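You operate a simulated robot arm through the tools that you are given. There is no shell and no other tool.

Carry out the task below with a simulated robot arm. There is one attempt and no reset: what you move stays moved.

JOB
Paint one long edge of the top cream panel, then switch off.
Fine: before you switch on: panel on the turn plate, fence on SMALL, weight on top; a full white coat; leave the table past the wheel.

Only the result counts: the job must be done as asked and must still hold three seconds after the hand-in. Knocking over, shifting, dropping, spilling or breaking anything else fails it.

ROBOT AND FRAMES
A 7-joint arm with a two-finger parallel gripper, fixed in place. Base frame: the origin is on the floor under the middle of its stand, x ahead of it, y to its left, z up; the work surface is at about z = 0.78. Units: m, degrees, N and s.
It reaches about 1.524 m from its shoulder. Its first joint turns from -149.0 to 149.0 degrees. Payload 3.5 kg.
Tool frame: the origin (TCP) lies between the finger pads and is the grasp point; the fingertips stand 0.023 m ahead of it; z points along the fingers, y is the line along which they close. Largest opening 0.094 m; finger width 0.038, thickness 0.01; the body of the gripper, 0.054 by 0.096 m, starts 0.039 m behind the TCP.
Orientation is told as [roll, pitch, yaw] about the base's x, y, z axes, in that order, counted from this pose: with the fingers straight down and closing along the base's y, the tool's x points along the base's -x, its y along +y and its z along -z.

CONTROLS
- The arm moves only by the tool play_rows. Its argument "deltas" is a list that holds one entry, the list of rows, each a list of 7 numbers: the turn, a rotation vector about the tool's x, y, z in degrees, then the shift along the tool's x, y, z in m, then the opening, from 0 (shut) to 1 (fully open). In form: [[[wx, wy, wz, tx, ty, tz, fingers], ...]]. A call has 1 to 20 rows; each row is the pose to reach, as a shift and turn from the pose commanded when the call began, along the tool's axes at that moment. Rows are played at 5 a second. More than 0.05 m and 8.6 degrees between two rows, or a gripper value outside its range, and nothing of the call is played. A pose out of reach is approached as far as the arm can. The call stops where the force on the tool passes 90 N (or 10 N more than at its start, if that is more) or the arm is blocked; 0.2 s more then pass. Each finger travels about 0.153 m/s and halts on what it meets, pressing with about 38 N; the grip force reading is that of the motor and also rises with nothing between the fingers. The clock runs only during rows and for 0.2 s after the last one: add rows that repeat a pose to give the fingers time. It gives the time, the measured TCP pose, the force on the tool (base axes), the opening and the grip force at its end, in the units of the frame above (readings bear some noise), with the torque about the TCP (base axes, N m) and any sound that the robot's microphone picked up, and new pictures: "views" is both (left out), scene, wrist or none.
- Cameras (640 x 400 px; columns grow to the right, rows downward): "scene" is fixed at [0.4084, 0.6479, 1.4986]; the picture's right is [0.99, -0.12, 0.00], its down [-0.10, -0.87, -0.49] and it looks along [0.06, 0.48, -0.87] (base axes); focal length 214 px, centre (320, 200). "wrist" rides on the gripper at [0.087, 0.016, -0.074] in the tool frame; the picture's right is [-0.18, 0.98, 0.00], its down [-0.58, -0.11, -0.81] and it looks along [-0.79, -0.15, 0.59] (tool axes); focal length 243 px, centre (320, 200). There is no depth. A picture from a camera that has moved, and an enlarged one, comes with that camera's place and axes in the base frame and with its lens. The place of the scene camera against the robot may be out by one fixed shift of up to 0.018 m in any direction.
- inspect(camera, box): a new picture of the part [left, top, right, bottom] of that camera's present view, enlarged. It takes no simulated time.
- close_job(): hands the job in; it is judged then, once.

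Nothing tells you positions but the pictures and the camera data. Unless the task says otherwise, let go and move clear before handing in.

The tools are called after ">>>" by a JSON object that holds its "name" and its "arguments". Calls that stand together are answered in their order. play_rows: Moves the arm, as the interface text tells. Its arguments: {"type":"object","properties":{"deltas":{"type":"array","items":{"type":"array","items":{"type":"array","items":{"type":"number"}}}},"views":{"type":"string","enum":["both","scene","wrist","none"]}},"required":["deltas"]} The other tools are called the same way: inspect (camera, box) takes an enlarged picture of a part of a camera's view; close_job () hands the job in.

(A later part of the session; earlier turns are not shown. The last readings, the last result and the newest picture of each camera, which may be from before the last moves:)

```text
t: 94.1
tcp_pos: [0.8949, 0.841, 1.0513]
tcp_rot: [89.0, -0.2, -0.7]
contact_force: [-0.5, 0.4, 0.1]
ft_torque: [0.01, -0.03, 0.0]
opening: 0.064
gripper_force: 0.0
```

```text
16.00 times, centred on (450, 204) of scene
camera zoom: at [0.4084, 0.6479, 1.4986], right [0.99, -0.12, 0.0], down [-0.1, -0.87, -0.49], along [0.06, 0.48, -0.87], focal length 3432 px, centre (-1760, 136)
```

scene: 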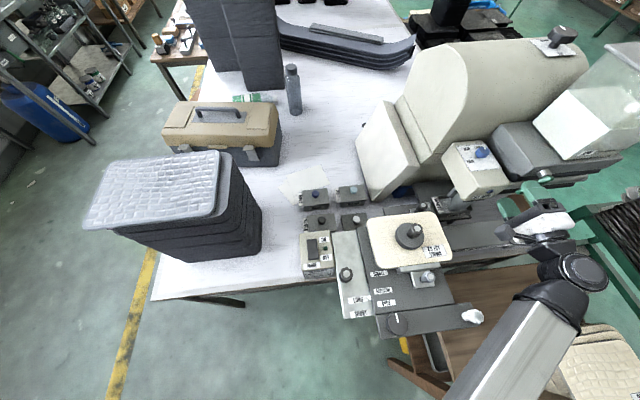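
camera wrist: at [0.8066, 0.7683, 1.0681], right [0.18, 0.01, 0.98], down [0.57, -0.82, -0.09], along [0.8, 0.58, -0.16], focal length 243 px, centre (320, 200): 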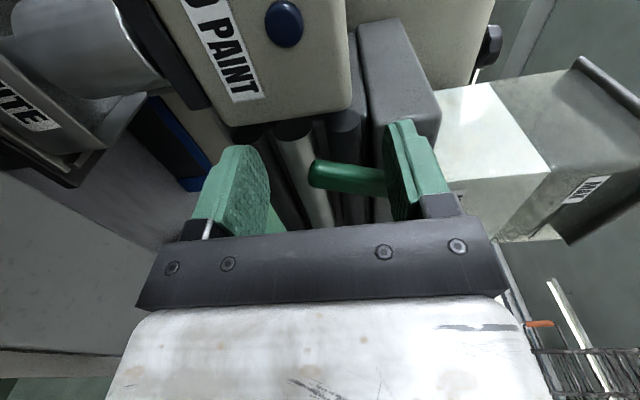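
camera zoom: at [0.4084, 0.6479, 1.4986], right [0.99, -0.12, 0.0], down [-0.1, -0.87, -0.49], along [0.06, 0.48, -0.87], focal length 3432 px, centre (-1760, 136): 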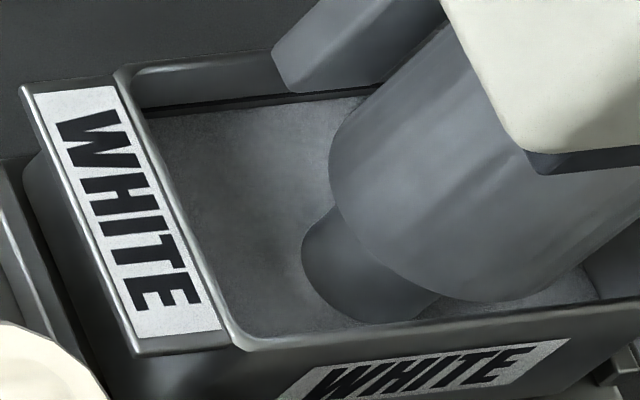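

The surface (shadowed white) is indeed rising toward the black line. I'll zoom right in on the line.

>>> {"name": "inspect", "arguments": {"camera": "scene", "box": [438, 196, 454, 206]}}

```text
16.00 times, centred on (446, 201) of scene
camera zoom: at [0.4084, 0.6479, 1.4986], right [0.99, -0.12, 0.0], down [-0.1, -0.87, -0.49], along [0.06, 0.48, -0.87], focal length 3432 px, centre (-1696, 184)
```

zoom: 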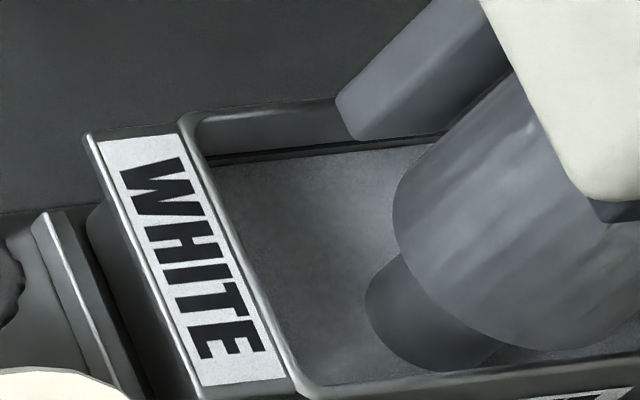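

>>> {"name": "play_rows", "arguments": {"deltas": [[[0, 0, 0, 0, 0, 0, 0.68]]], "views": "none"}}

>>> {"name": "inspect", "arguments": {"camera": "scene", "box": [438, 196, 454, 206]}}

```text
t: 94.5
tcp_pos: [0.8947, 0.8409, 1.0507]
tcp_rot: [89.1, -0.1, -0.8]
contact_force: [-0.1, 1.2, -0.2]
ft_torque: [0.01, -0.05, 0.01]
opening: 0.0636
gripper_force: 0.1
```

```text
16.00 times, centred on (446, 201) of scene
camera zoom: at [0.4084, 0.6479, 1.4986], right [0.99, -0.12, 0.0], down [-0.1, -0.87, -0.49], along [0.06, 0.48, -0.87], focal length 3432 px, centre (-1696, 184)
```

zoom: 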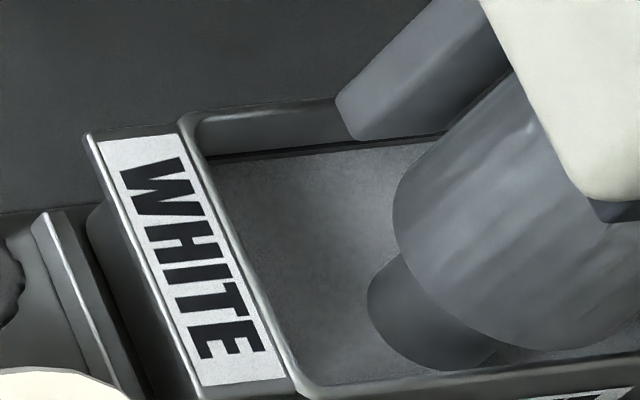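

The level has reached the bottom of the line. The lever now hangs down, so I'll close it in one quick move: back out, go around to its right side, push it left, and lift it back to horizontal.

>>> {"name": "play_rows", "arguments": {"deltas": [[[0, 0, 0, 0, 0, -0.028, 0.68], [0, 0, 0, -0.04, 0.022, -0.028, 0.68], [0, 0, 0, -0.078, 0.044, -0.026, 0.68], [0, 0, 0, -0.078, 0.044, 0.0, 0.68], [0, 0, 0, -0.0393, 0.044, 0.0, 0.68], [0, 0, 0, -0.01, 0.046, 0.0, 0.68], [0, 0, 0, 0.005, 0.06, 0.0, 0.68], [0, 0, 0, 0.005, 0.0735, 0.0, 0.68]]]}}

>>> {"name": "inspect", "arguments": {"camera": "scene", "box": [438, 196, 454, 206]}}

>>> {"name": "inspect", "arguments": {"camera": "wrist", "box": [220, 60, 440, 230]}}

```text
t: 96.3
tcp_pos: [0.889, 0.8412, 1.1238]
tcp_rot: [89.0, -0.2, -0.8]
contact_force: [-0.1, -1.3, -6.0]
ft_torque: [-0.13, 0.14, -0.05]
opening: 0.0667
gripper_force: 2.6
camera wrist: at [0.8024, 0.7689, 1.1409], right [0.18, 0.01, 0.98], down [0.57, -0.82, -0.09], along [0.8, 0.58, -0.16], focal length 243 px, centre (320, 200)
```

scene: 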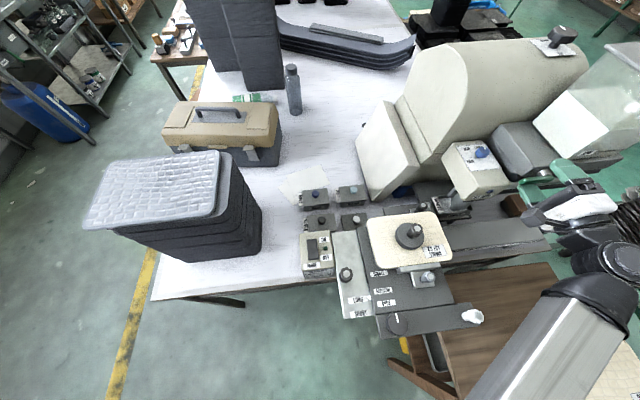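
wrist: 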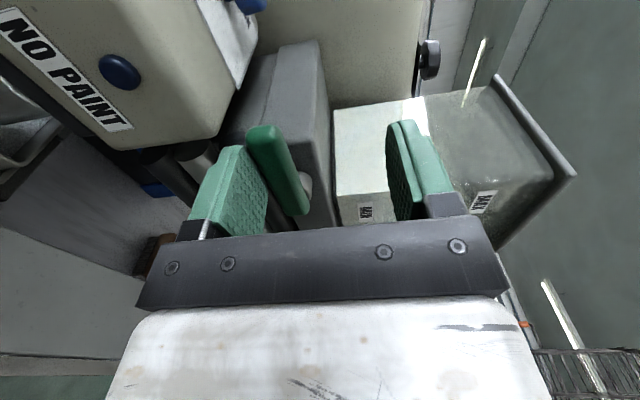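

```text
16.00 times, centred on (446, 201) of scene
camera zoom: at [0.4084, 0.6479, 1.4986], right [0.99, -0.12, 0.0], down [-0.1, -0.87, -0.49], along [0.06, 0.48, -0.87], focal length 3432 px, centre (-1696, 184)
```

zoom: 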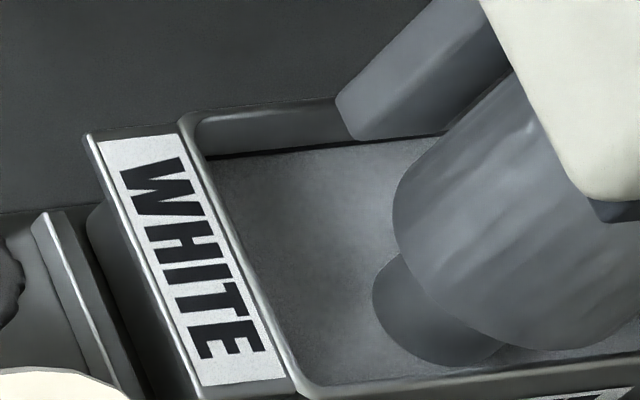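

```text
2.35 times, centred on (330, 145) of wrist
camera zoom: at [0.8024, 0.7689, 1.1409], right [0.18, 0.01, 0.98], down [0.57, -0.82, -0.09], along [0.8, 0.58, -0.16], focal length 571 px, centre (296, 329)
```

zoom: 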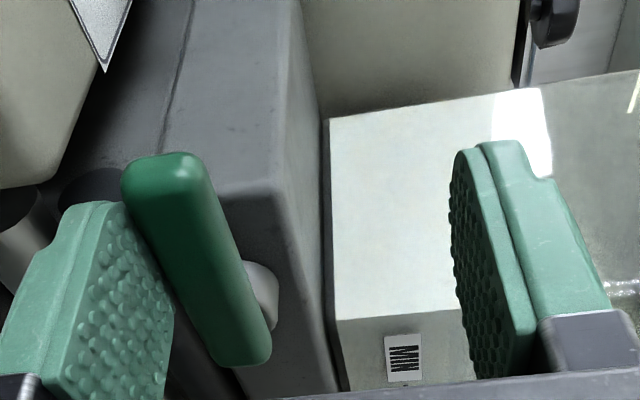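

The lever is back up against its stop (6 N), and the level sits right at the line. I'll ease off the push and check that the level stays put.

>>> {"name": "play_rows", "arguments": {"deltas": [[[0, 0, 0, 0, -0.003, 0, 0.68], [0, 0, 0, 0, -0.006, 0, 0.68], [0, 0, 0, 0, -0.008, 0, 0.68], [0, 0, 0, 0, -0.008, 0, 0.68]]], "views": "wrist"}}

>>> {"name": "inspect", "arguments": {"camera": "scene", "box": [438, 196, 454, 206]}}

>>> {"name": "inspect", "arguments": {"camera": "wrist", "box": [220, 60, 440, 230]}}

```text
t: 97.3
tcp_pos: [0.8876, 0.8417, 1.1175]
tcp_rot: [89.2, -0.2, -0.8]
contact_force: [0.7, 0.0, 0.6]
ft_torque: [-0.02, -0.03, -0.02]
opening: 0.0641
gripper_force: 0.1
camera wrist: at [0.8018, 0.7691, 1.1341], right [0.18, 0.01, 0.98], down [0.57, -0.82, -0.09], along [0.8, 0.58, -0.15], focal length 243 px, centre (320, 200)
```

wrist: 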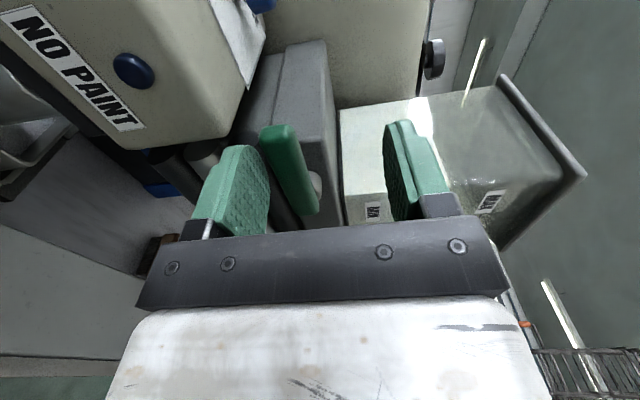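

```text
16.00 times, centred on (446, 201) of scene
camera zoom: at [0.4084, 0.6479, 1.4986], right [0.99, -0.12, 0.0], down [-0.1, -0.87, -0.49], along [0.06, 0.48, -0.87], focal length 3432 px, centre (-1696, 184)
```

zoom: 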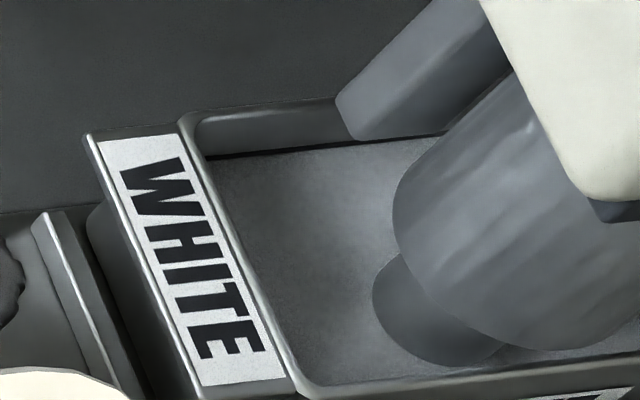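

```text
2.35 times, centred on (330, 145) of wrist
camera zoom: at [0.8018, 0.7691, 1.1341], right [0.18, 0.01, 0.98], down [0.57, -0.82, -0.09], along [0.8, 0.58, -0.15], focal length 571 px, centre (296, 329)
```

zoom: 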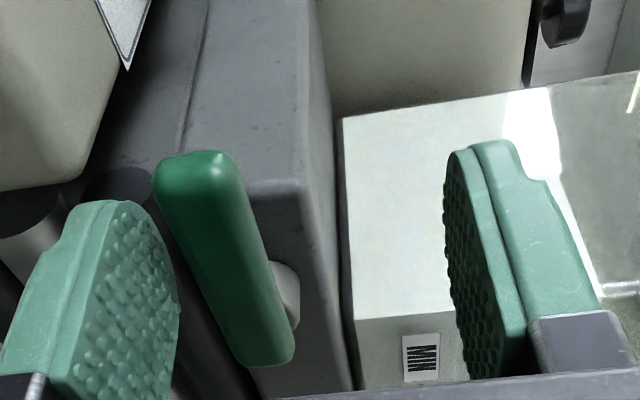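

The level is unchanged over a second, so the valve is shut. I'll back out and go to the upright view to check the level against the line.

>>> {"name": "play_rows", "arguments": {"deltas": [[[0, 0, 0, 0, 0, -0.04, 0.68], [0, 0, 0, 0, 0, -0.08, 0.5], [0, 0, 8, 0.01, 0.0, -0.11, 0.3], [0, 0, 16, 0.02, 0.0, -0.135, 0.3], [0, 0, 24, 0.03, 0.0, -0.16, 0.3], [0, 0, 32, 0.04, 0.0, -0.18, 0.3], [0, 0, 40, 0.05, 0.0, -0.2, 0.3], [0, 0, 48, 0.06, 0.0, -0.22, 0.3], [0, 0, 56, 0.07, 0.0, -0.24, 0.3], [0, 0, 64, 0.08, 0.0, -0.24, 0.3], [0, 0, 72, 0.0876, 0.0, -0.24, 0.3], [0, 0, 80, 0.0876, 0.0, -0.24, 0.3], [0, 0, 86, 0.0876, 0.0, -0.24, 0.3], [0, 0, 90, 0.0876, 0.0, -0.24, 0.3]]]}}

>>> {"name": "inspect", "arguments": {"camera": "wrist", "box": [310, 60, 430, 140]}}

>>> {"name": "inspect", "arguments": {"camera": "wrist", "box": [320, 0, 520, 100]}}

```text
t: 100.3
tcp_pos: [0.7987, 0.6028, 1.1204]
tcp_rot: [6.5, 89.2, -84.2]
contact_force: [-0.3, -0.6, 0.6]
ft_torque: [-0.03, -0.03, -0.01]
opening: 0.0286
gripper_force: 0.0
camera wrist: at [0.8131, 0.5305, 1.2092], right [0.98, -0.02, -0.18], down [-0.12, -0.81, -0.57], along [-0.14, 0.58, -0.8], focal length 243 px, centre (320, 200)
```

scene: 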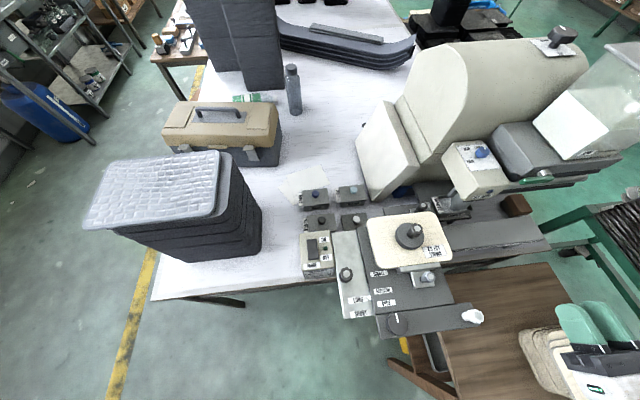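
wrist: 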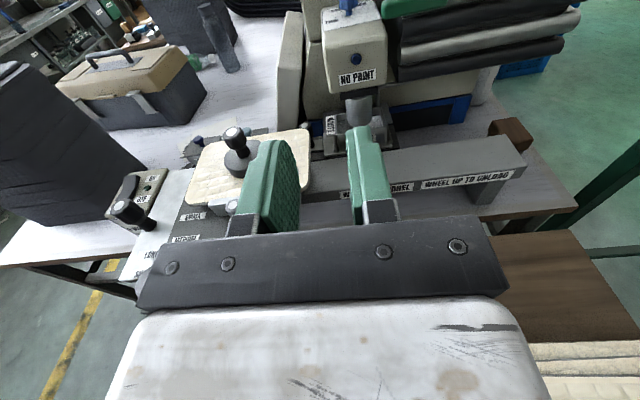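

```text
5.00 times, centred on (370, 100) of wrist
camera zoom: at [0.8131, 0.5305, 1.2092], right [0.98, -0.02, -0.18], down [-0.12, -0.81, -0.57], along [-0.14, 0.58, -0.8], focal length 1213 px, centre (70, 700)
```

zoom: 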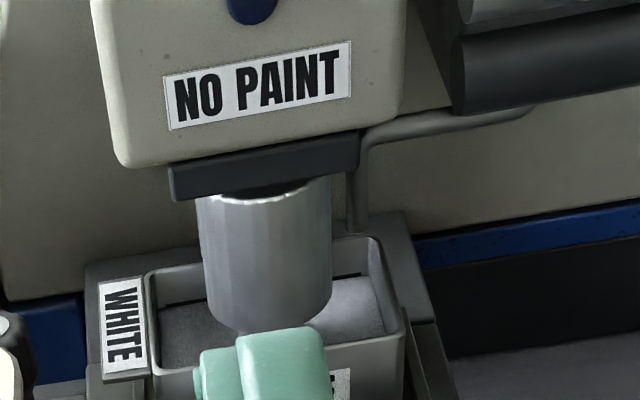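

```text
3.20 times, centred on (420, 50) of wrist
camera zoom: at [0.8131, 0.5305, 1.2092], right [0.98, -0.02, -0.18], down [-0.12, -0.81, -0.57], along [-0.14, 0.58, -0.8], focal length 776 px, centre (0, 680)
```

zoom: 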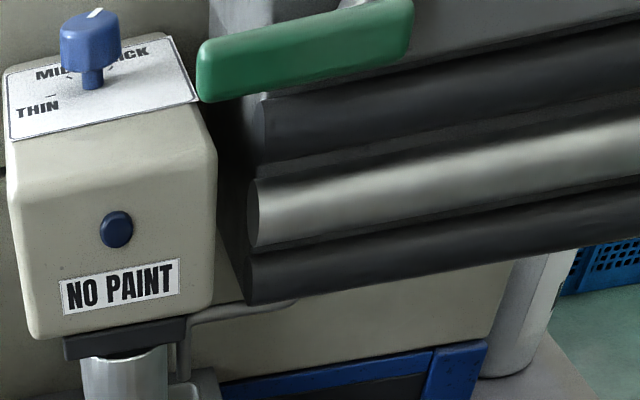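

>>> {"name": "play_rows", "arguments": {"deltas": [[[0, 0, 0, 0, -0.04, 0, 0.3], [0, 0, 0, 0, -0.08, 0.03, 0.3]]], "views": "wrist"}}

>>> {"name": "inspect", "arguments": {"camera": "wrist", "box": [360, 60, 480, 140]}}

>>> {"name": "inspect", "arguments": {"camera": "wrist", "box": [395, 90, 443, 120]}}

```text
t: 100.9
tcp_pos: [0.7185, 0.6322, 1.121]
tcp_rot: [11.4, 89.1, -79.4]
contact_force: [-0.4, 0.4, 0.0]
ft_torque: [0.03, -0.01, -0.01]
opening: 0.028
gripper_force: 0.1
camera wrist: at [0.7337, 0.5599, 1.2078], right [0.98, -0.02, -0.18], down [-0.12, -0.81, -0.57], along [-0.14, 0.58, -0.8], focal length 243 px, centre (320, 200)
```

wrist: 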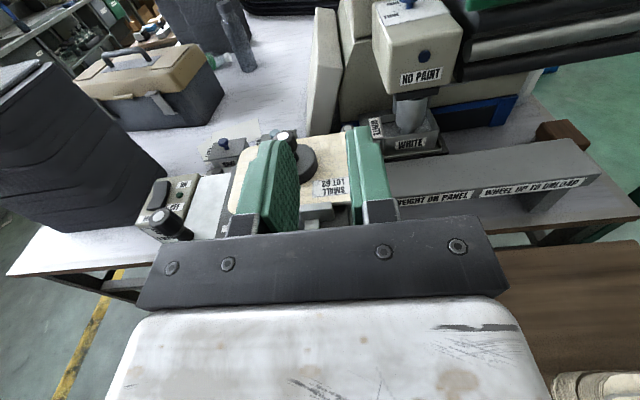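

```text
5.00 times, centred on (420, 100) of wrist
camera zoom: at [0.7337, 0.5599, 1.2078], right [0.98, -0.02, -0.18], down [-0.12, -0.81, -0.57], along [-0.14, 0.58, -0.8], focal length 1213 px, centre (-180, 700)
```

zoom: 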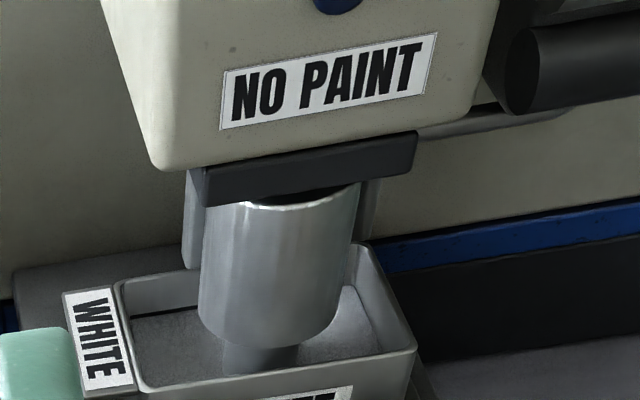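

```text
13.33 times, centred on (419, 105) of wrist
camera zoom: at [0.7337, 0.5599, 1.2078], right [0.98, -0.02, -0.18], down [-0.12, -0.81, -0.57], along [-0.14, 0.58, -0.8], focal length 3235 px, centre (-1000, 1467)
```

zoom: 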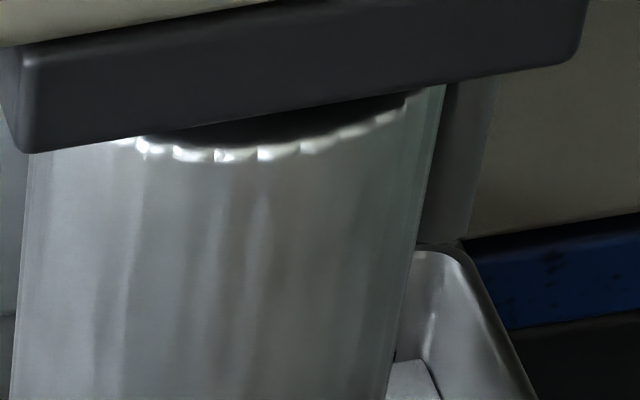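

>>> {"name": "inspect", "arguments": {"camera": "wrist", "box": [378, 112, 426, 142]}}

>>> {"name": "inspect", "arguments": {"camera": "wrist", "box": [410, 105, 450, 130]}}

>>> {"name": "inspect", "arguments": {"camera": "wrist", "box": [120, 110, 360, 250]}}

```text
13.33 times, centred on (402, 127) of wrist
camera zoom: at [0.7337, 0.5599, 1.2078], right [0.98, -0.02, -0.18], down [-0.12, -0.81, -0.57], along [-0.14, 0.58, -0.8], focal length 3235 px, centre (-773, 1173)
```

zoom: 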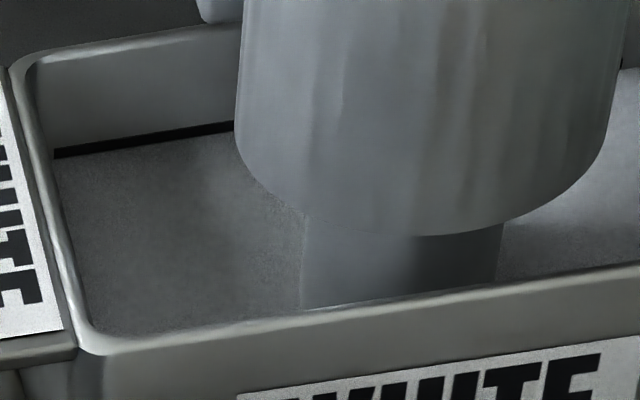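

```text
16.00 times, centred on (430, 118) of wrist
camera zoom: at [0.7337, 0.5599, 1.2078], right [0.98, -0.02, -0.18], down [-0.12, -0.81, -0.57], along [-0.14, 0.58, -0.8], focal length 3882 px, centre (-1440, 1520)
```

zoom: 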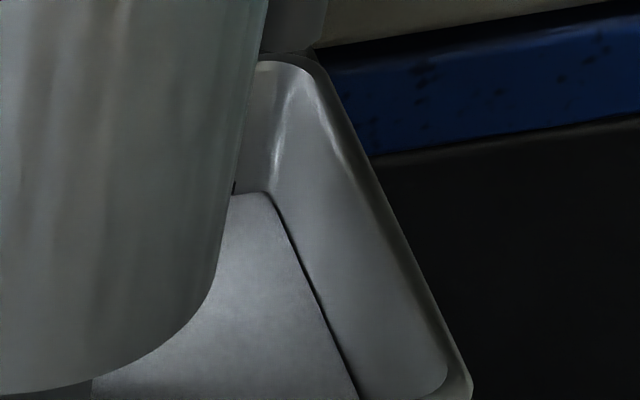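

```text
2.67 times, centred on (240, 180) of wrist
camera zoom: at [0.7337, 0.5599, 1.2078], right [0.98, -0.02, -0.18], down [-0.12, -0.81, -0.57], along [-0.14, 0.58, -0.8], focal length 647 px, centre (533, 253)
```

zoom: 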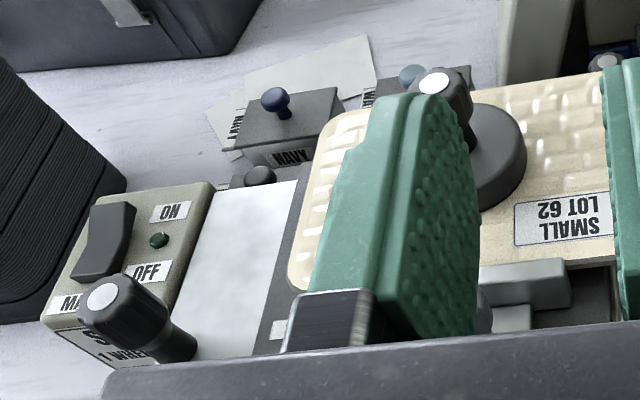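

The paint surface is exactly at the bottom edge of the black line, so the trough is filled. All preparations are in place: panel on the plate, fence on SMALL, weight on top, wheel DOWN, LONG, and dial on THICK. I'll turn the hand back toward vertical to reach the MAIN switch.

>>> {"name": "play_rows", "arguments": {"deltas": [[[0, 0, -8, 0, -0.005, -0.01, 0.3], [0, 0, -16, 0, -0.01, -0.02, 0.2], [0, 0, -24, 0, -0.015, -0.03, 0.1], [0, 0, -32, 0, -0.02, -0.03, 0], [0, 0, -40, 0, -0.025, -0.03, 0], [0, 0, -48, 0, -0.03, -0.03, 0], [0, 0, -56, 0, -0.03, -0.03, 0], [0, 0, -64, 0, -0.03, -0.03, 0], [0, 0, -72, 0, -0.03, -0.03, 0], [0, 0, -80, 0, -0.03, -0.03, 0], [0, 0, -86, 0, -0.03, -0.03, 0], [0, 0, -90, 0, -0.03, -0.03, 0]]], "views": "none"}}

```text
t: 103.5
tcp_pos: [0.6889, 0.6038, 1.1202]
tcp_rot: [89.0, -0.3, -0.9]
contact_force: [0.8, -0.3, 0.3]
ft_torque: [-0.01, 0.01, -0.03]
opening: 0.0
gripper_force: 38.0
```

>>> {"name": "play_rows", "arguments": {"deltas": [[[8, 0, 0, 0.015, 0.003, 0.008, 0], [16, 0, 0, 0.03, 0.006, 0.016, 0], [24, 0, 0, 0.047, 0.01, 0.028, 0], [32, 0, 0, 0.064, 0.01, 0.04, 0], [40, 0, 0, 0.081, 0.01, 0.053, 0], [48, 0, 0, 0.098, 0.01, 0.066, 0], [56, 0, 0, 0.116, 0.01, 0.08, 0], [64, 0, 0, 0.134, 0.01, 0.094, 0], [72, 0, 0, 0.152, 0.01, 0.108, 0], [80, 0, 0, 0.17, 0.01, 0.122, 0], [86, 0, 0, 0.189, 0.01, 0.136, 0], [89, 0, 0, 0.189, 0.01, 0.136, 0]]]}}

>>> {"name": "inspect", "arguments": {"camera": "scene", "box": [280, 225, 360, 285]}}

```text
t: 106.1
tcp_pos: [0.5002, 0.7436, 1.1277]
tcp_rot: [0.0, -0.1, -0.8]
contact_force: [-0.3, -0.8, -0.3]
ft_torque: [-0.03, 0.01, 0.0]
opening: 0.0002
gripper_force: 37.8
camera wrist: at [0.4146, 0.7614, 1.201], right [0.2, 0.98, 0.0], down [0.58, -0.12, 0.81], along [0.79, -0.16, -0.59], focal length 243 px, centre (320, 200)
```

scene: 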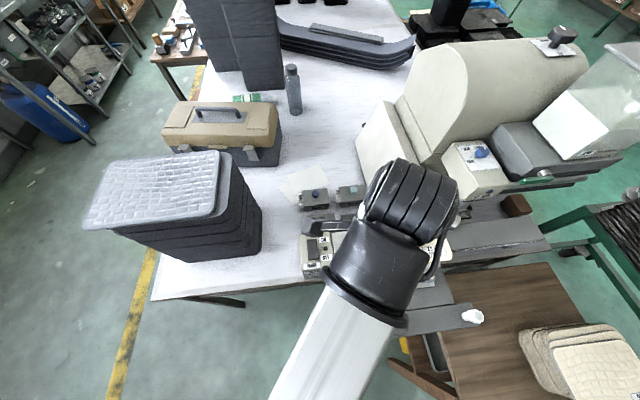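
wrist: 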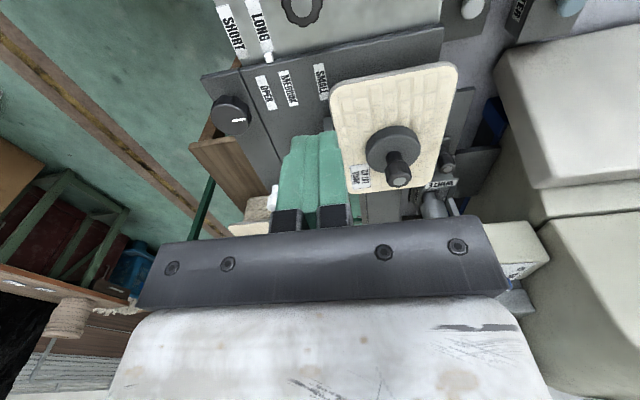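

```text
6.67 times, centred on (320, 255) of scene
camera zoom: at [0.4084, 0.6479, 1.4986], right [0.99, -0.12, 0.0], down [-0.1, -0.87, -0.49], along [0.06, 0.48, -0.87], focal length 1430 px, centre (320, -167)
```

zoom: 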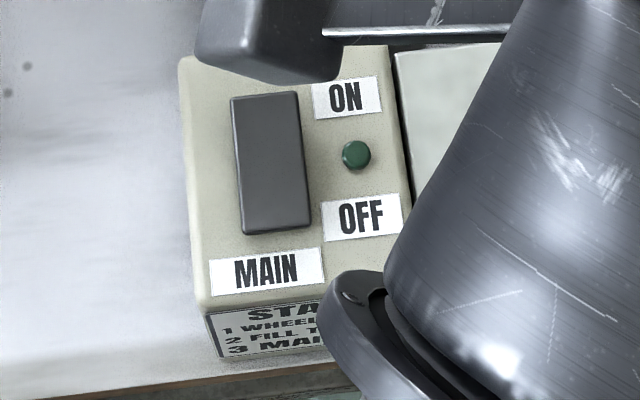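

Next, MAIN. By triangulation the rocker is at (0.397, 0.818, 0.93), with its ON half near y ≈ 0.835. I'll move above it with closed fingers and check.

>>> {"name": "play_rows", "arguments": {"deltas": [[[0, 0, 0, 0.03, 0.027, 0.01, 0], [0, 0, 0, 0.06, 0.054, 0.03, 0], [0, 0, 0, 0.085, 0.078, 0.06, 0], [0, 0, 0, 0.102, 0.093, 0.09, 0], [0, 0, 0, 0.102, 0.093, 0.11, 0]]]}}

>>> {"name": "inspect", "arguments": {"camera": "wrist", "box": [220, 20, 420, 200]}}

>>> {"name": "inspect", "arguments": {"camera": "scene", "box": [270, 215, 370, 285]}}

```text
t: 107.3
tcp_pos: [0.402, 0.8376, 1.0159]
tcp_rot: [0.1, -0.1, -0.8]
contact_force: [0.7, 0.6, 0.9]
ft_torque: [0.0, 0.02, -0.02]
opening: 0.0
gripper_force: 38.0
camera wrist: at [0.3155, 0.8555, 1.09], right [0.2, 0.98, 0.0], down [0.58, -0.12, 0.81], along [0.79, -0.16, -0.59], focal length 243 px, centre (320, 200)
```

scene: 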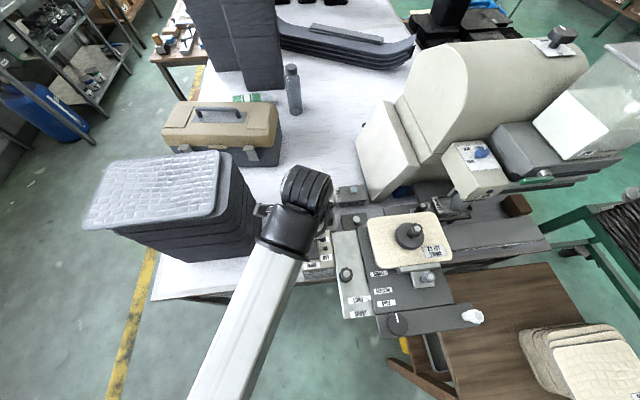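
wrist: 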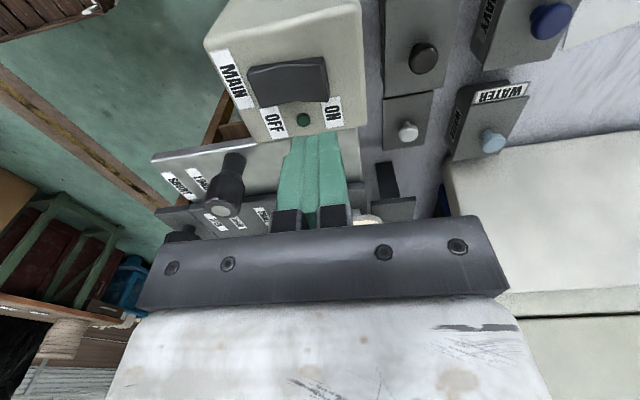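

```text
2.22 times, centred on (320, 110) of wrist
camera zoom: at [0.3155, 0.8555, 1.09], right [0.2, 0.98, 0.0], down [0.58, -0.12, 0.81], along [0.79, -0.16, -0.59], focal length 539 px, centre (320, 400)
```

zoom: 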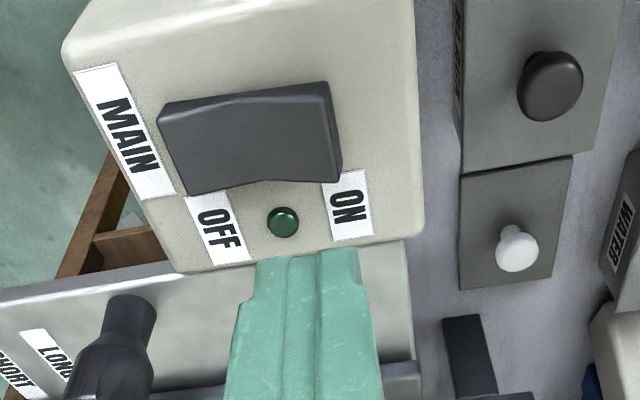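

```text
5.71 times, centred on (320, 250) of scene
camera zoom: at [0.4084, 0.6479, 1.4986], right [0.99, -0.12, 0.0], down [-0.1, -0.87, -0.49], along [0.06, 0.48, -0.87], focal length 1226 px, centre (320, -86)
```

zoom: 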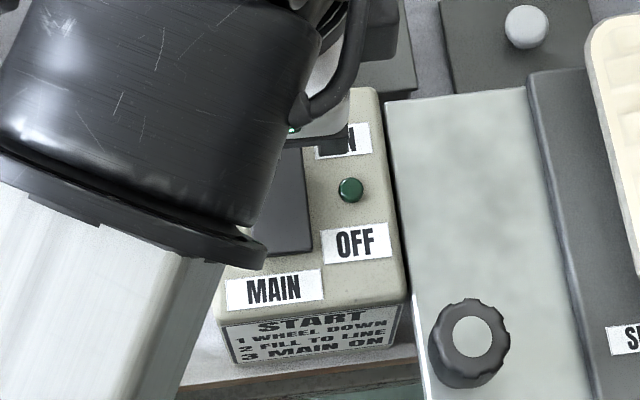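

The ON half is at about (0.395, 0.834). I'll align and descend close to it.

>>> {"name": "play_rows", "arguments": {"deltas": [[[0, 0, 0, 0.007, -0.002, 0.02, 0], [0, 0, 0, 0.007, -0.002, 0.04, 0], [0, 0, 0, 0.007, -0.002, 0.054, 0], [0, 0, 0, 0.007, -0.002, 0.058, 0]]], "views": "wrist"}}

>>> {"name": "inspect", "arguments": {"camera": "wrist", "box": [220, 60, 420, 200]}}

```text
t: 108.3
tcp_pos: [0.3941, 0.8355, 0.959]
tcp_rot: [0.1, -0.2, -0.8]
contact_force: [-0.1, 0.6, -0.3]
ft_torque: [0.01, -0.02, -0.02]
opening: 0.0
gripper_force: 38.2
camera wrist: at [0.3076, 0.854, 1.0329], right [0.2, 0.98, 0.0], down [0.58, -0.12, 0.81], along [0.79, -0.16, -0.59], focal length 243 px, centre (320, 200)
```

wrist: 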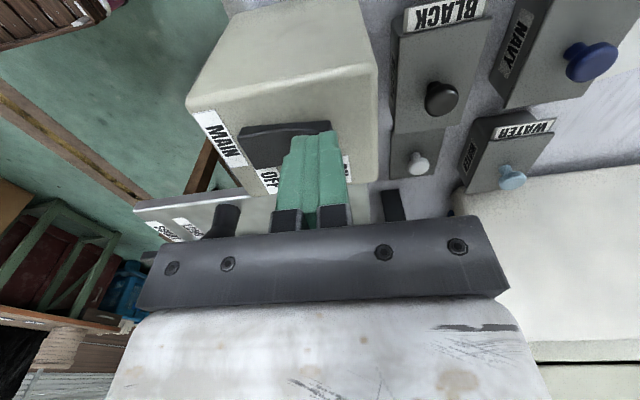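

```text
2.86 times, centred on (320, 130) of wrist
camera zoom: at [0.3076, 0.854, 1.0329], right [0.2, 0.98, 0.0], down [0.58, -0.12, 0.81], along [0.79, -0.16, -0.59], focal length 693 px, centre (320, 400)
```

zoom: 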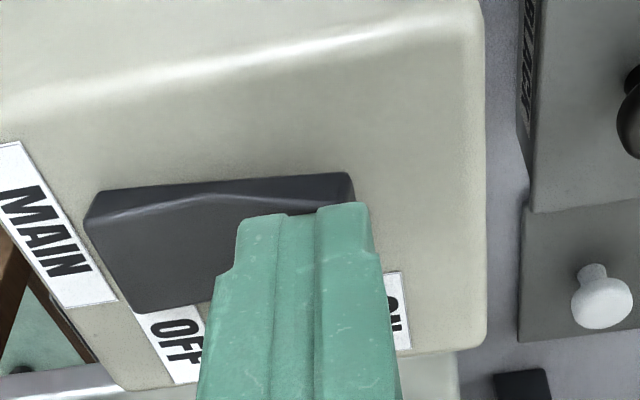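

The fingertips are over the ON half. I'll press down in small steps and listen.

>>> {"name": "play_rows", "arguments": {"deltas": [[[0, 0, 0, 0, 0, 0.003, 0], [0, 0, 0, 0, 0, 0.006, 0], [0, 0, 0, 0, 0, 0.008, 0]]], "views": "none"}}

```text
t: 109.1
tcp_pos: [0.3946, 0.8377, 0.9501]
tcp_rot: [0.1, -0.2, -0.8]
contact_force: [0.9, -0.8, -0.3]
ft_torque: [-0.01, 0.03, 0.0]
opening: 0.0
gripper_force: 38.2
```

>>> {"name": "play_rows", "arguments": {"deltas": [[[0, 0, 0, 0, 0, 0.003, 0], [0, 0, 0, 0, 0, 0.006, 0]]], "views": "wrist"}}

>>> {"name": "inspect", "arguments": {"camera": "wrist", "box": [220, 60, 420, 200]}}

```text
t: 109.7
tcp_pos: [0.3942, 0.8369, 0.9498]
tcp_rot: [0.4, -0.5, -0.8]
contact_force: [2.6, 8.6, 74.7]
ft_torque: [-0.48, -0.21, 0.05]
opening: 0.0001
gripper_force: 38.0
camera wrist: at [0.3077, 0.8541, 1.0242], right [0.2, 0.98, 0.01], down [0.57, -0.12, 0.81], along [0.79, -0.16, -0.59], focal length 243 px, centre (320, 200)
```

wrist: 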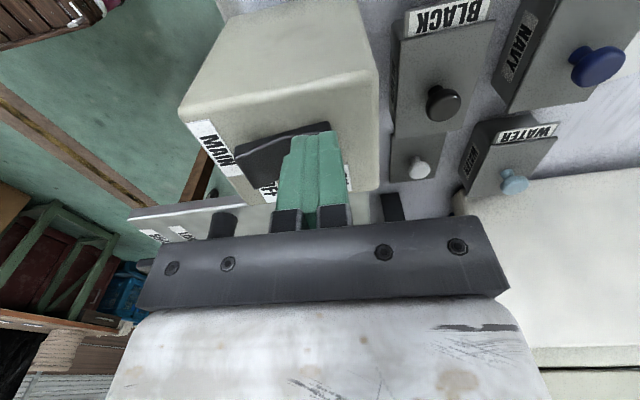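

```text
2.86 times, centred on (320, 130) of wrist
camera zoom: at [0.3077, 0.8541, 1.0242], right [0.2, 0.98, 0.01], down [0.57, -0.12, 0.81], along [0.79, -0.16, -0.59], focal length 693 px, centre (320, 400)
```

zoom: 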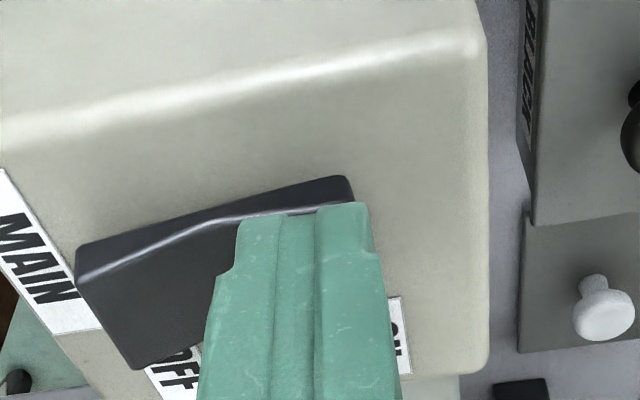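

The rocker has flipped: the OFF side is now raised and the ON side is down against its stop. I'll lift off right away and check the lamp.

>>> {"name": "play_rows", "arguments": {"deltas": [[[0, 0, 0, 0, 0, -0.008, 0], [0, 0, 0, 0, 0, -0.03, 0], [0, 0, 0, 0, 0, -0.07, 0]]]}}

>>> {"name": "inspect", "arguments": {"camera": "wrist", "box": [220, 20, 420, 200]}}

>>> {"name": "inspect", "arguments": {"camera": "scene", "box": [425, 165, 525, 230]}}

```text
t: 110.5
tcp_pos: [0.3931, 0.837, 1.015]
tcp_rot: [0.0, -0.2, -0.8]
contact_force: [-0.2, -0.4, 1.2]
ft_torque: [0.02, 0.0, 0.01]
opening: 0.0004
gripper_force: 38.4
camera wrist: at [0.307, 0.8554, 1.0885], right [0.2, 0.98, 0.0], down [0.58, -0.12, 0.81], along [0.79, -0.16, -0.59], focal length 243 px, centre (320, 200)
```

scene: 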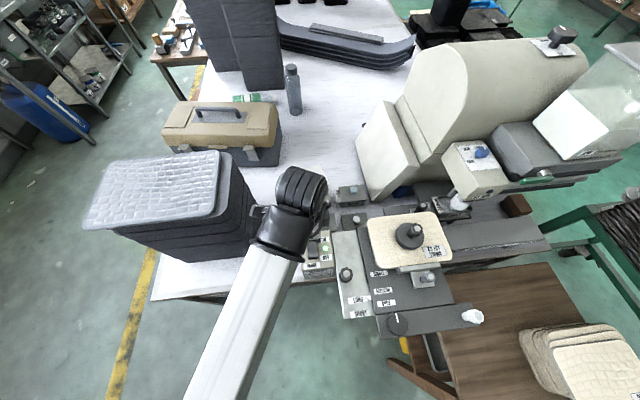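
wrist: 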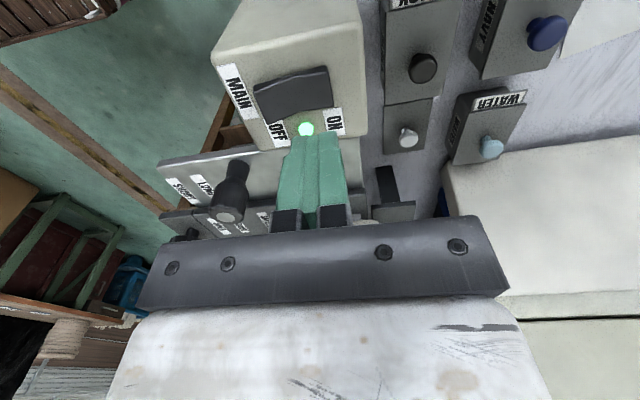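

```text
2.22 times, centred on (320, 110) of wrist
camera zoom: at [0.307, 0.8554, 1.0885], right [0.2, 0.98, 0.0], down [0.58, -0.12, 0.81], along [0.79, -0.16, -0.59], focal length 539 px, centre (320, 400)
```

zoom: 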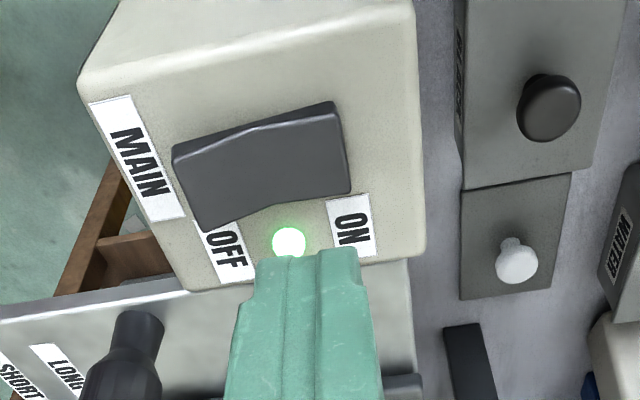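

```text
6.15 times, centred on (475, 198) of scene
camera zoom: at [0.4084, 0.6479, 1.4986], right [0.99, -0.12, 0.0], down [-0.1, -0.87, -0.49], along [0.06, 0.48, -0.87], focal length 1320 px, centre (-634, 215)
```

zoom: 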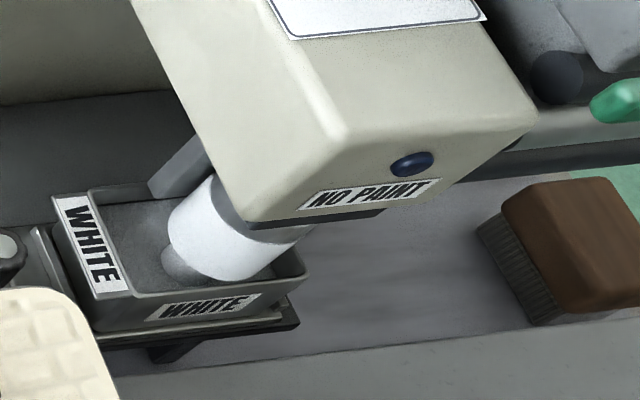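

MAIN is on: the lamp is green, the wheel is now coated white, and NO PAINT is dark. I'll go to the white table handle at (0.736, 0.618).

>>> {"name": "play_rows", "arguments": {"deltas": [[[0, 0, 0, 0, 0, -0.04, 0.2], [0, 0, 0, -0.01, -0.01, -0.08, 0.4], [0, 0, 0, -0.045, -0.033, -0.103, 0.5], [0, 0, 0, -0.083, -0.056, -0.105, 0.6], [0, 0, 0, -0.121, -0.08, -0.105, 0.6], [0, 0, 0, -0.159, -0.103, -0.105, 0.6], [0, 0, 0, -0.197, -0.127, -0.105, 0.6], [0, 0, 0, -0.235, -0.15, -0.105, 0.6], [0, 0, 0, -0.272, -0.175, -0.105, 0.6], [0, 0, 0, -0.309, -0.2, -0.1, 0.6], [0, 0, 0.8, -0.346, -0.222, -0.09, 0.6]]]}}

>>> {"name": "inspect", "arguments": {"camera": "wrist", "box": [200, 0, 440, 200]}}

>>> {"name": "inspect", "arguments": {"camera": "scene", "box": [340, 190, 500, 330]}}

```text
t: 112.9
tcp_pos: [0.7361, 0.6077, 1.1051]
tcp_rot: [0.1, -0.3, -1.5]
contact_force: [-0.1, 1.0, -0.2]
ft_torque: [0.0, 0.04, -0.01]
opening: 0.0563
gripper_force: 0.0
camera wrist: at [0.6496, 0.6268, 1.1797], right [0.21, 0.98, 0.0], down [0.58, -0.13, 0.81], along [0.79, -0.17, -0.59], focal length 243 px, centre (320, 200)
```

scene: 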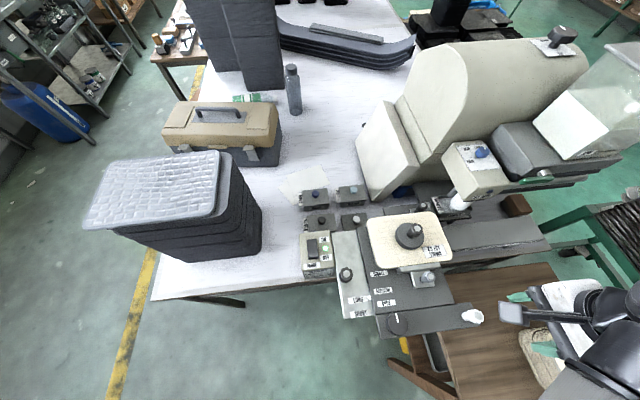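
wrist: 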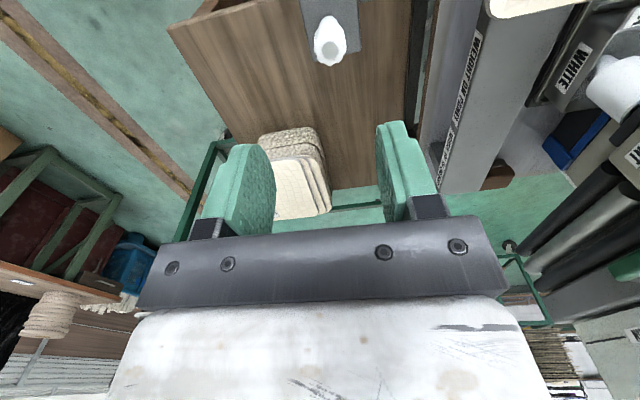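

```text
2.00 times, centred on (320, 100) of wrist
camera zoom: at [0.6496, 0.6268, 1.1797], right [0.21, 0.98, 0.0], down [0.58, -0.13, 0.81], along [0.79, -0.17, -0.59], focal length 485 px, centre (320, 400)
```

zoom: 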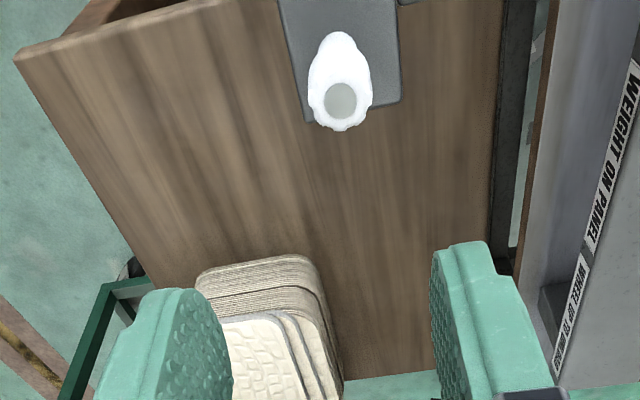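

```text
2.86 times, centred on (420, 260) of scene
camera zoom: at [0.4084, 0.6479, 1.4986], right [0.99, -0.12, 0.0], down [-0.1, -0.87, -0.49], along [0.06, 0.48, -0.87], focal length 613 px, centre (34, 29)
```

zoom: 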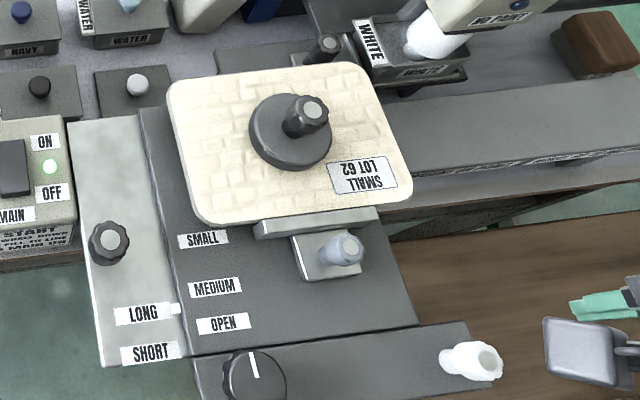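

Everything is in place. The white handle cap is at (0.734, 0.617). I'll align, descend and grip it.

>>> {"name": "play_rows", "arguments": {"deltas": [[[0, 0, -1.5, 0.0018, 0.009, 0.035, 0.6], [0, 0, -1.5, 0.0018, 0.009, 0.075, 0.6], [0, 0, -1.5, 0.0018, 0.009, 0.11, 0.6], [0, 0, -1.5, 0.0018, 0.009, 0.13, 0.6], [0, 0, -1.5, 0.0018, 0.009, 0.13, 0.3], [0, 0, -1.5, 0.0018, 0.009, 0.13, 0.0], [0, 0, -1.5, 0.0018, 0.009, 0.13, 0.0], [0, 0, -1.5, 0.0018, 0.009, 0.13, 0.0]]]}}

>>> {"name": "inspect", "arguments": {"camera": "wrist", "box": [200, 60, 440, 230]}}

```text
t: 114.7
tcp_pos: [0.7351, 0.6176, 0.9758]
tcp_rot: [0.0, -0.3, -0.2]
contact_force: [-1.6, -21.1, -4.5]
ft_torque: [-0.52, -0.27, -0.06]
opening: 0.0252
gripper_force: 45.0
camera wrist: at [0.6487, 0.6343, 1.0494], right [0.19, 0.98, 0.0], down [0.58, -0.11, 0.81], along [0.79, -0.15, -0.59], focal length 243 px, centre (320, 200)
```

scene: 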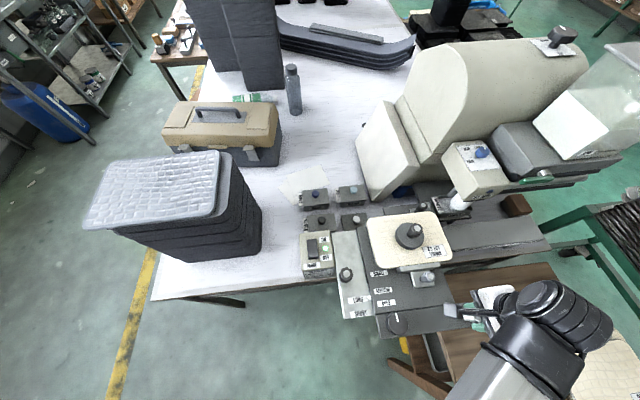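
wrist: 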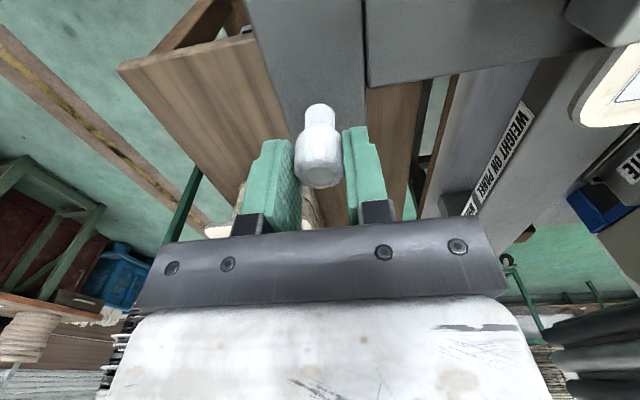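

```text
2.35 times, centred on (320, 145) of wrist
camera zoom: at [0.6487, 0.6343, 1.0494], right [0.19, 0.98, 0.0], down [0.58, -0.11, 0.81], along [0.79, -0.15, -0.59], focal length 571 px, centre (320, 329)
```

zoom: 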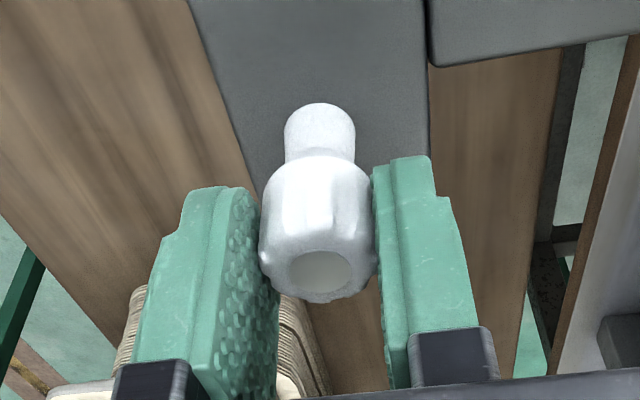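

Gripped, with a small sideways load, so I'll ease 3 mm toward -y while starting to push +x gently.

>>> {"name": "play_rows", "arguments": {"deltas": [[[0, 0, 0, 0, -0.0025, 0, 0], [0, 0, 0, -0.003, -0.003, 0, 0], [0, 0, 0, -0.006, -0.003, 0, 0], [0, 0, 0, -0.01, -0.003, 0, 0]]]}}

>>> {"name": "inspect", "arguments": {"camera": "scene", "box": [340, 190, 500, 330]}}

```text
t: 115.7
tcp_pos: [0.7457, 0.6173, 0.975]
tcp_rot: [0.2, -0.2, 0.0]
contact_force: [-0.4, 0.5, -12.2]
ft_torque: [0.05, 0.25, 0.09]
opening: 0.0251
gripper_force: 44.5
camera wrist: at [0.6594, 0.6336, 1.0496], right [0.18, 0.98, 0.0], down [0.58, -0.11, 0.81], along [0.79, -0.15, -0.59], focal length 243 px, centre (320, 200)
```

scene: 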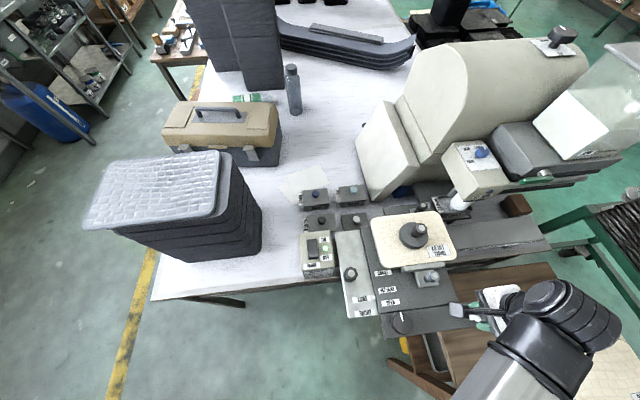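
wrist: 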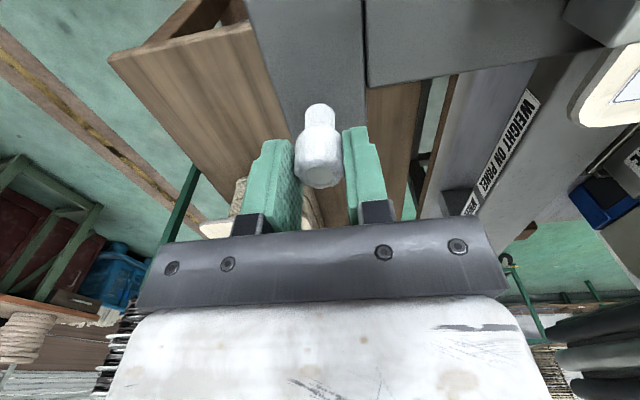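

```text
2.86 times, centred on (420, 260) of scene
camera zoom: at [0.4084, 0.6479, 1.4986], right [0.99, -0.12, 0.0], down [-0.1, -0.87, -0.49], along [0.06, 0.48, -0.87], focal length 613 px, centre (34, 29)
```

zoom: 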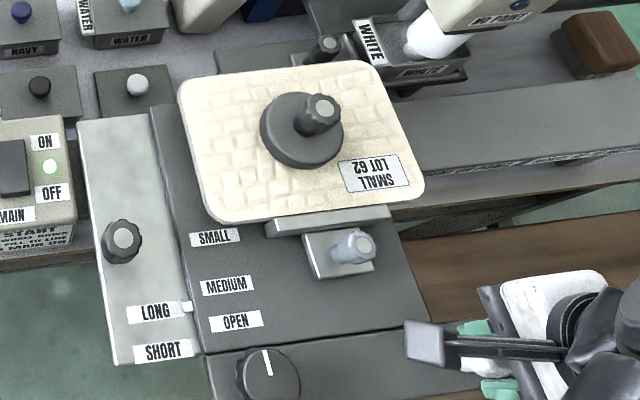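

The whole carriage moves with the handle: plate, panel, fence and weight together. I'll push on slowly toward the wheel and watch the panel edge.

>>> {"name": "play_rows", "arguments": {"deltas": [[[0, 0, 0, -0.008, 0, 0, 0], [0, 0, 0, -0.016, 0, 0, 0], [0, 0, 0, -0.024, 0, 0, 0], [0, 0, 0, -0.032, 0, 0, 0], [0, 0, 0, -0.04, 0, 0, 0], [0, 0, 0, -0.048, 0, 0, 0], [0, 0, 0, -0.056, 0, 0, 0], [0, 0, 0, -0.064, 0, 0, 0], [0, 0, 0, -0.072, 0, 0, 0], [0, 0, 0, -0.08, 0, 0, 0]]]}}

>>> {"name": "inspect", "arguments": {"camera": "scene", "box": [380, 170, 540, 270]}}

```text
t: 117.9
tcp_pos: [0.825, 0.6155, 0.9749]
tcp_rot: [0.0, -0.2, -0.1]
contact_force: [-0.4, 6.3, -19.7]
ft_torque: [0.14, -0.05, -0.02]
opening: 0.0249
gripper_force: 45.3
camera wrist: at [0.7396, 0.6327, 1.0497], right [0.19, 0.98, 0.0], down [0.58, -0.11, 0.81], along [0.79, -0.15, -0.59], focal length 243 px, centre (320, 200)
```

scene: 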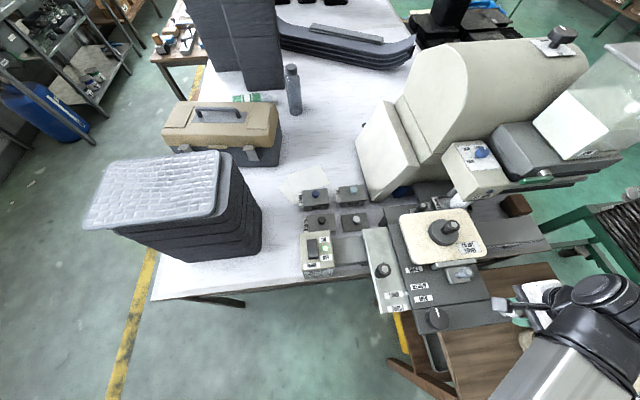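
wrist: 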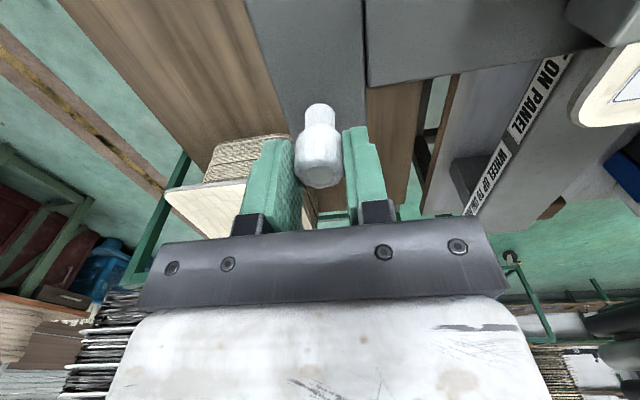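

```text
4.00 times, centred on (460, 220) of scene
camera zoom: at [0.4084, 0.6479, 1.4986], right [0.99, -0.12, 0.0], down [-0.1, -0.87, -0.49], along [0.06, 0.48, -0.87], focal length 858 px, centre (-240, 120)
```

zoom: 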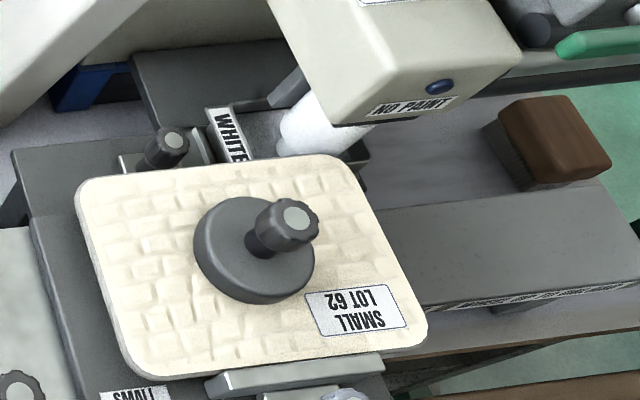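

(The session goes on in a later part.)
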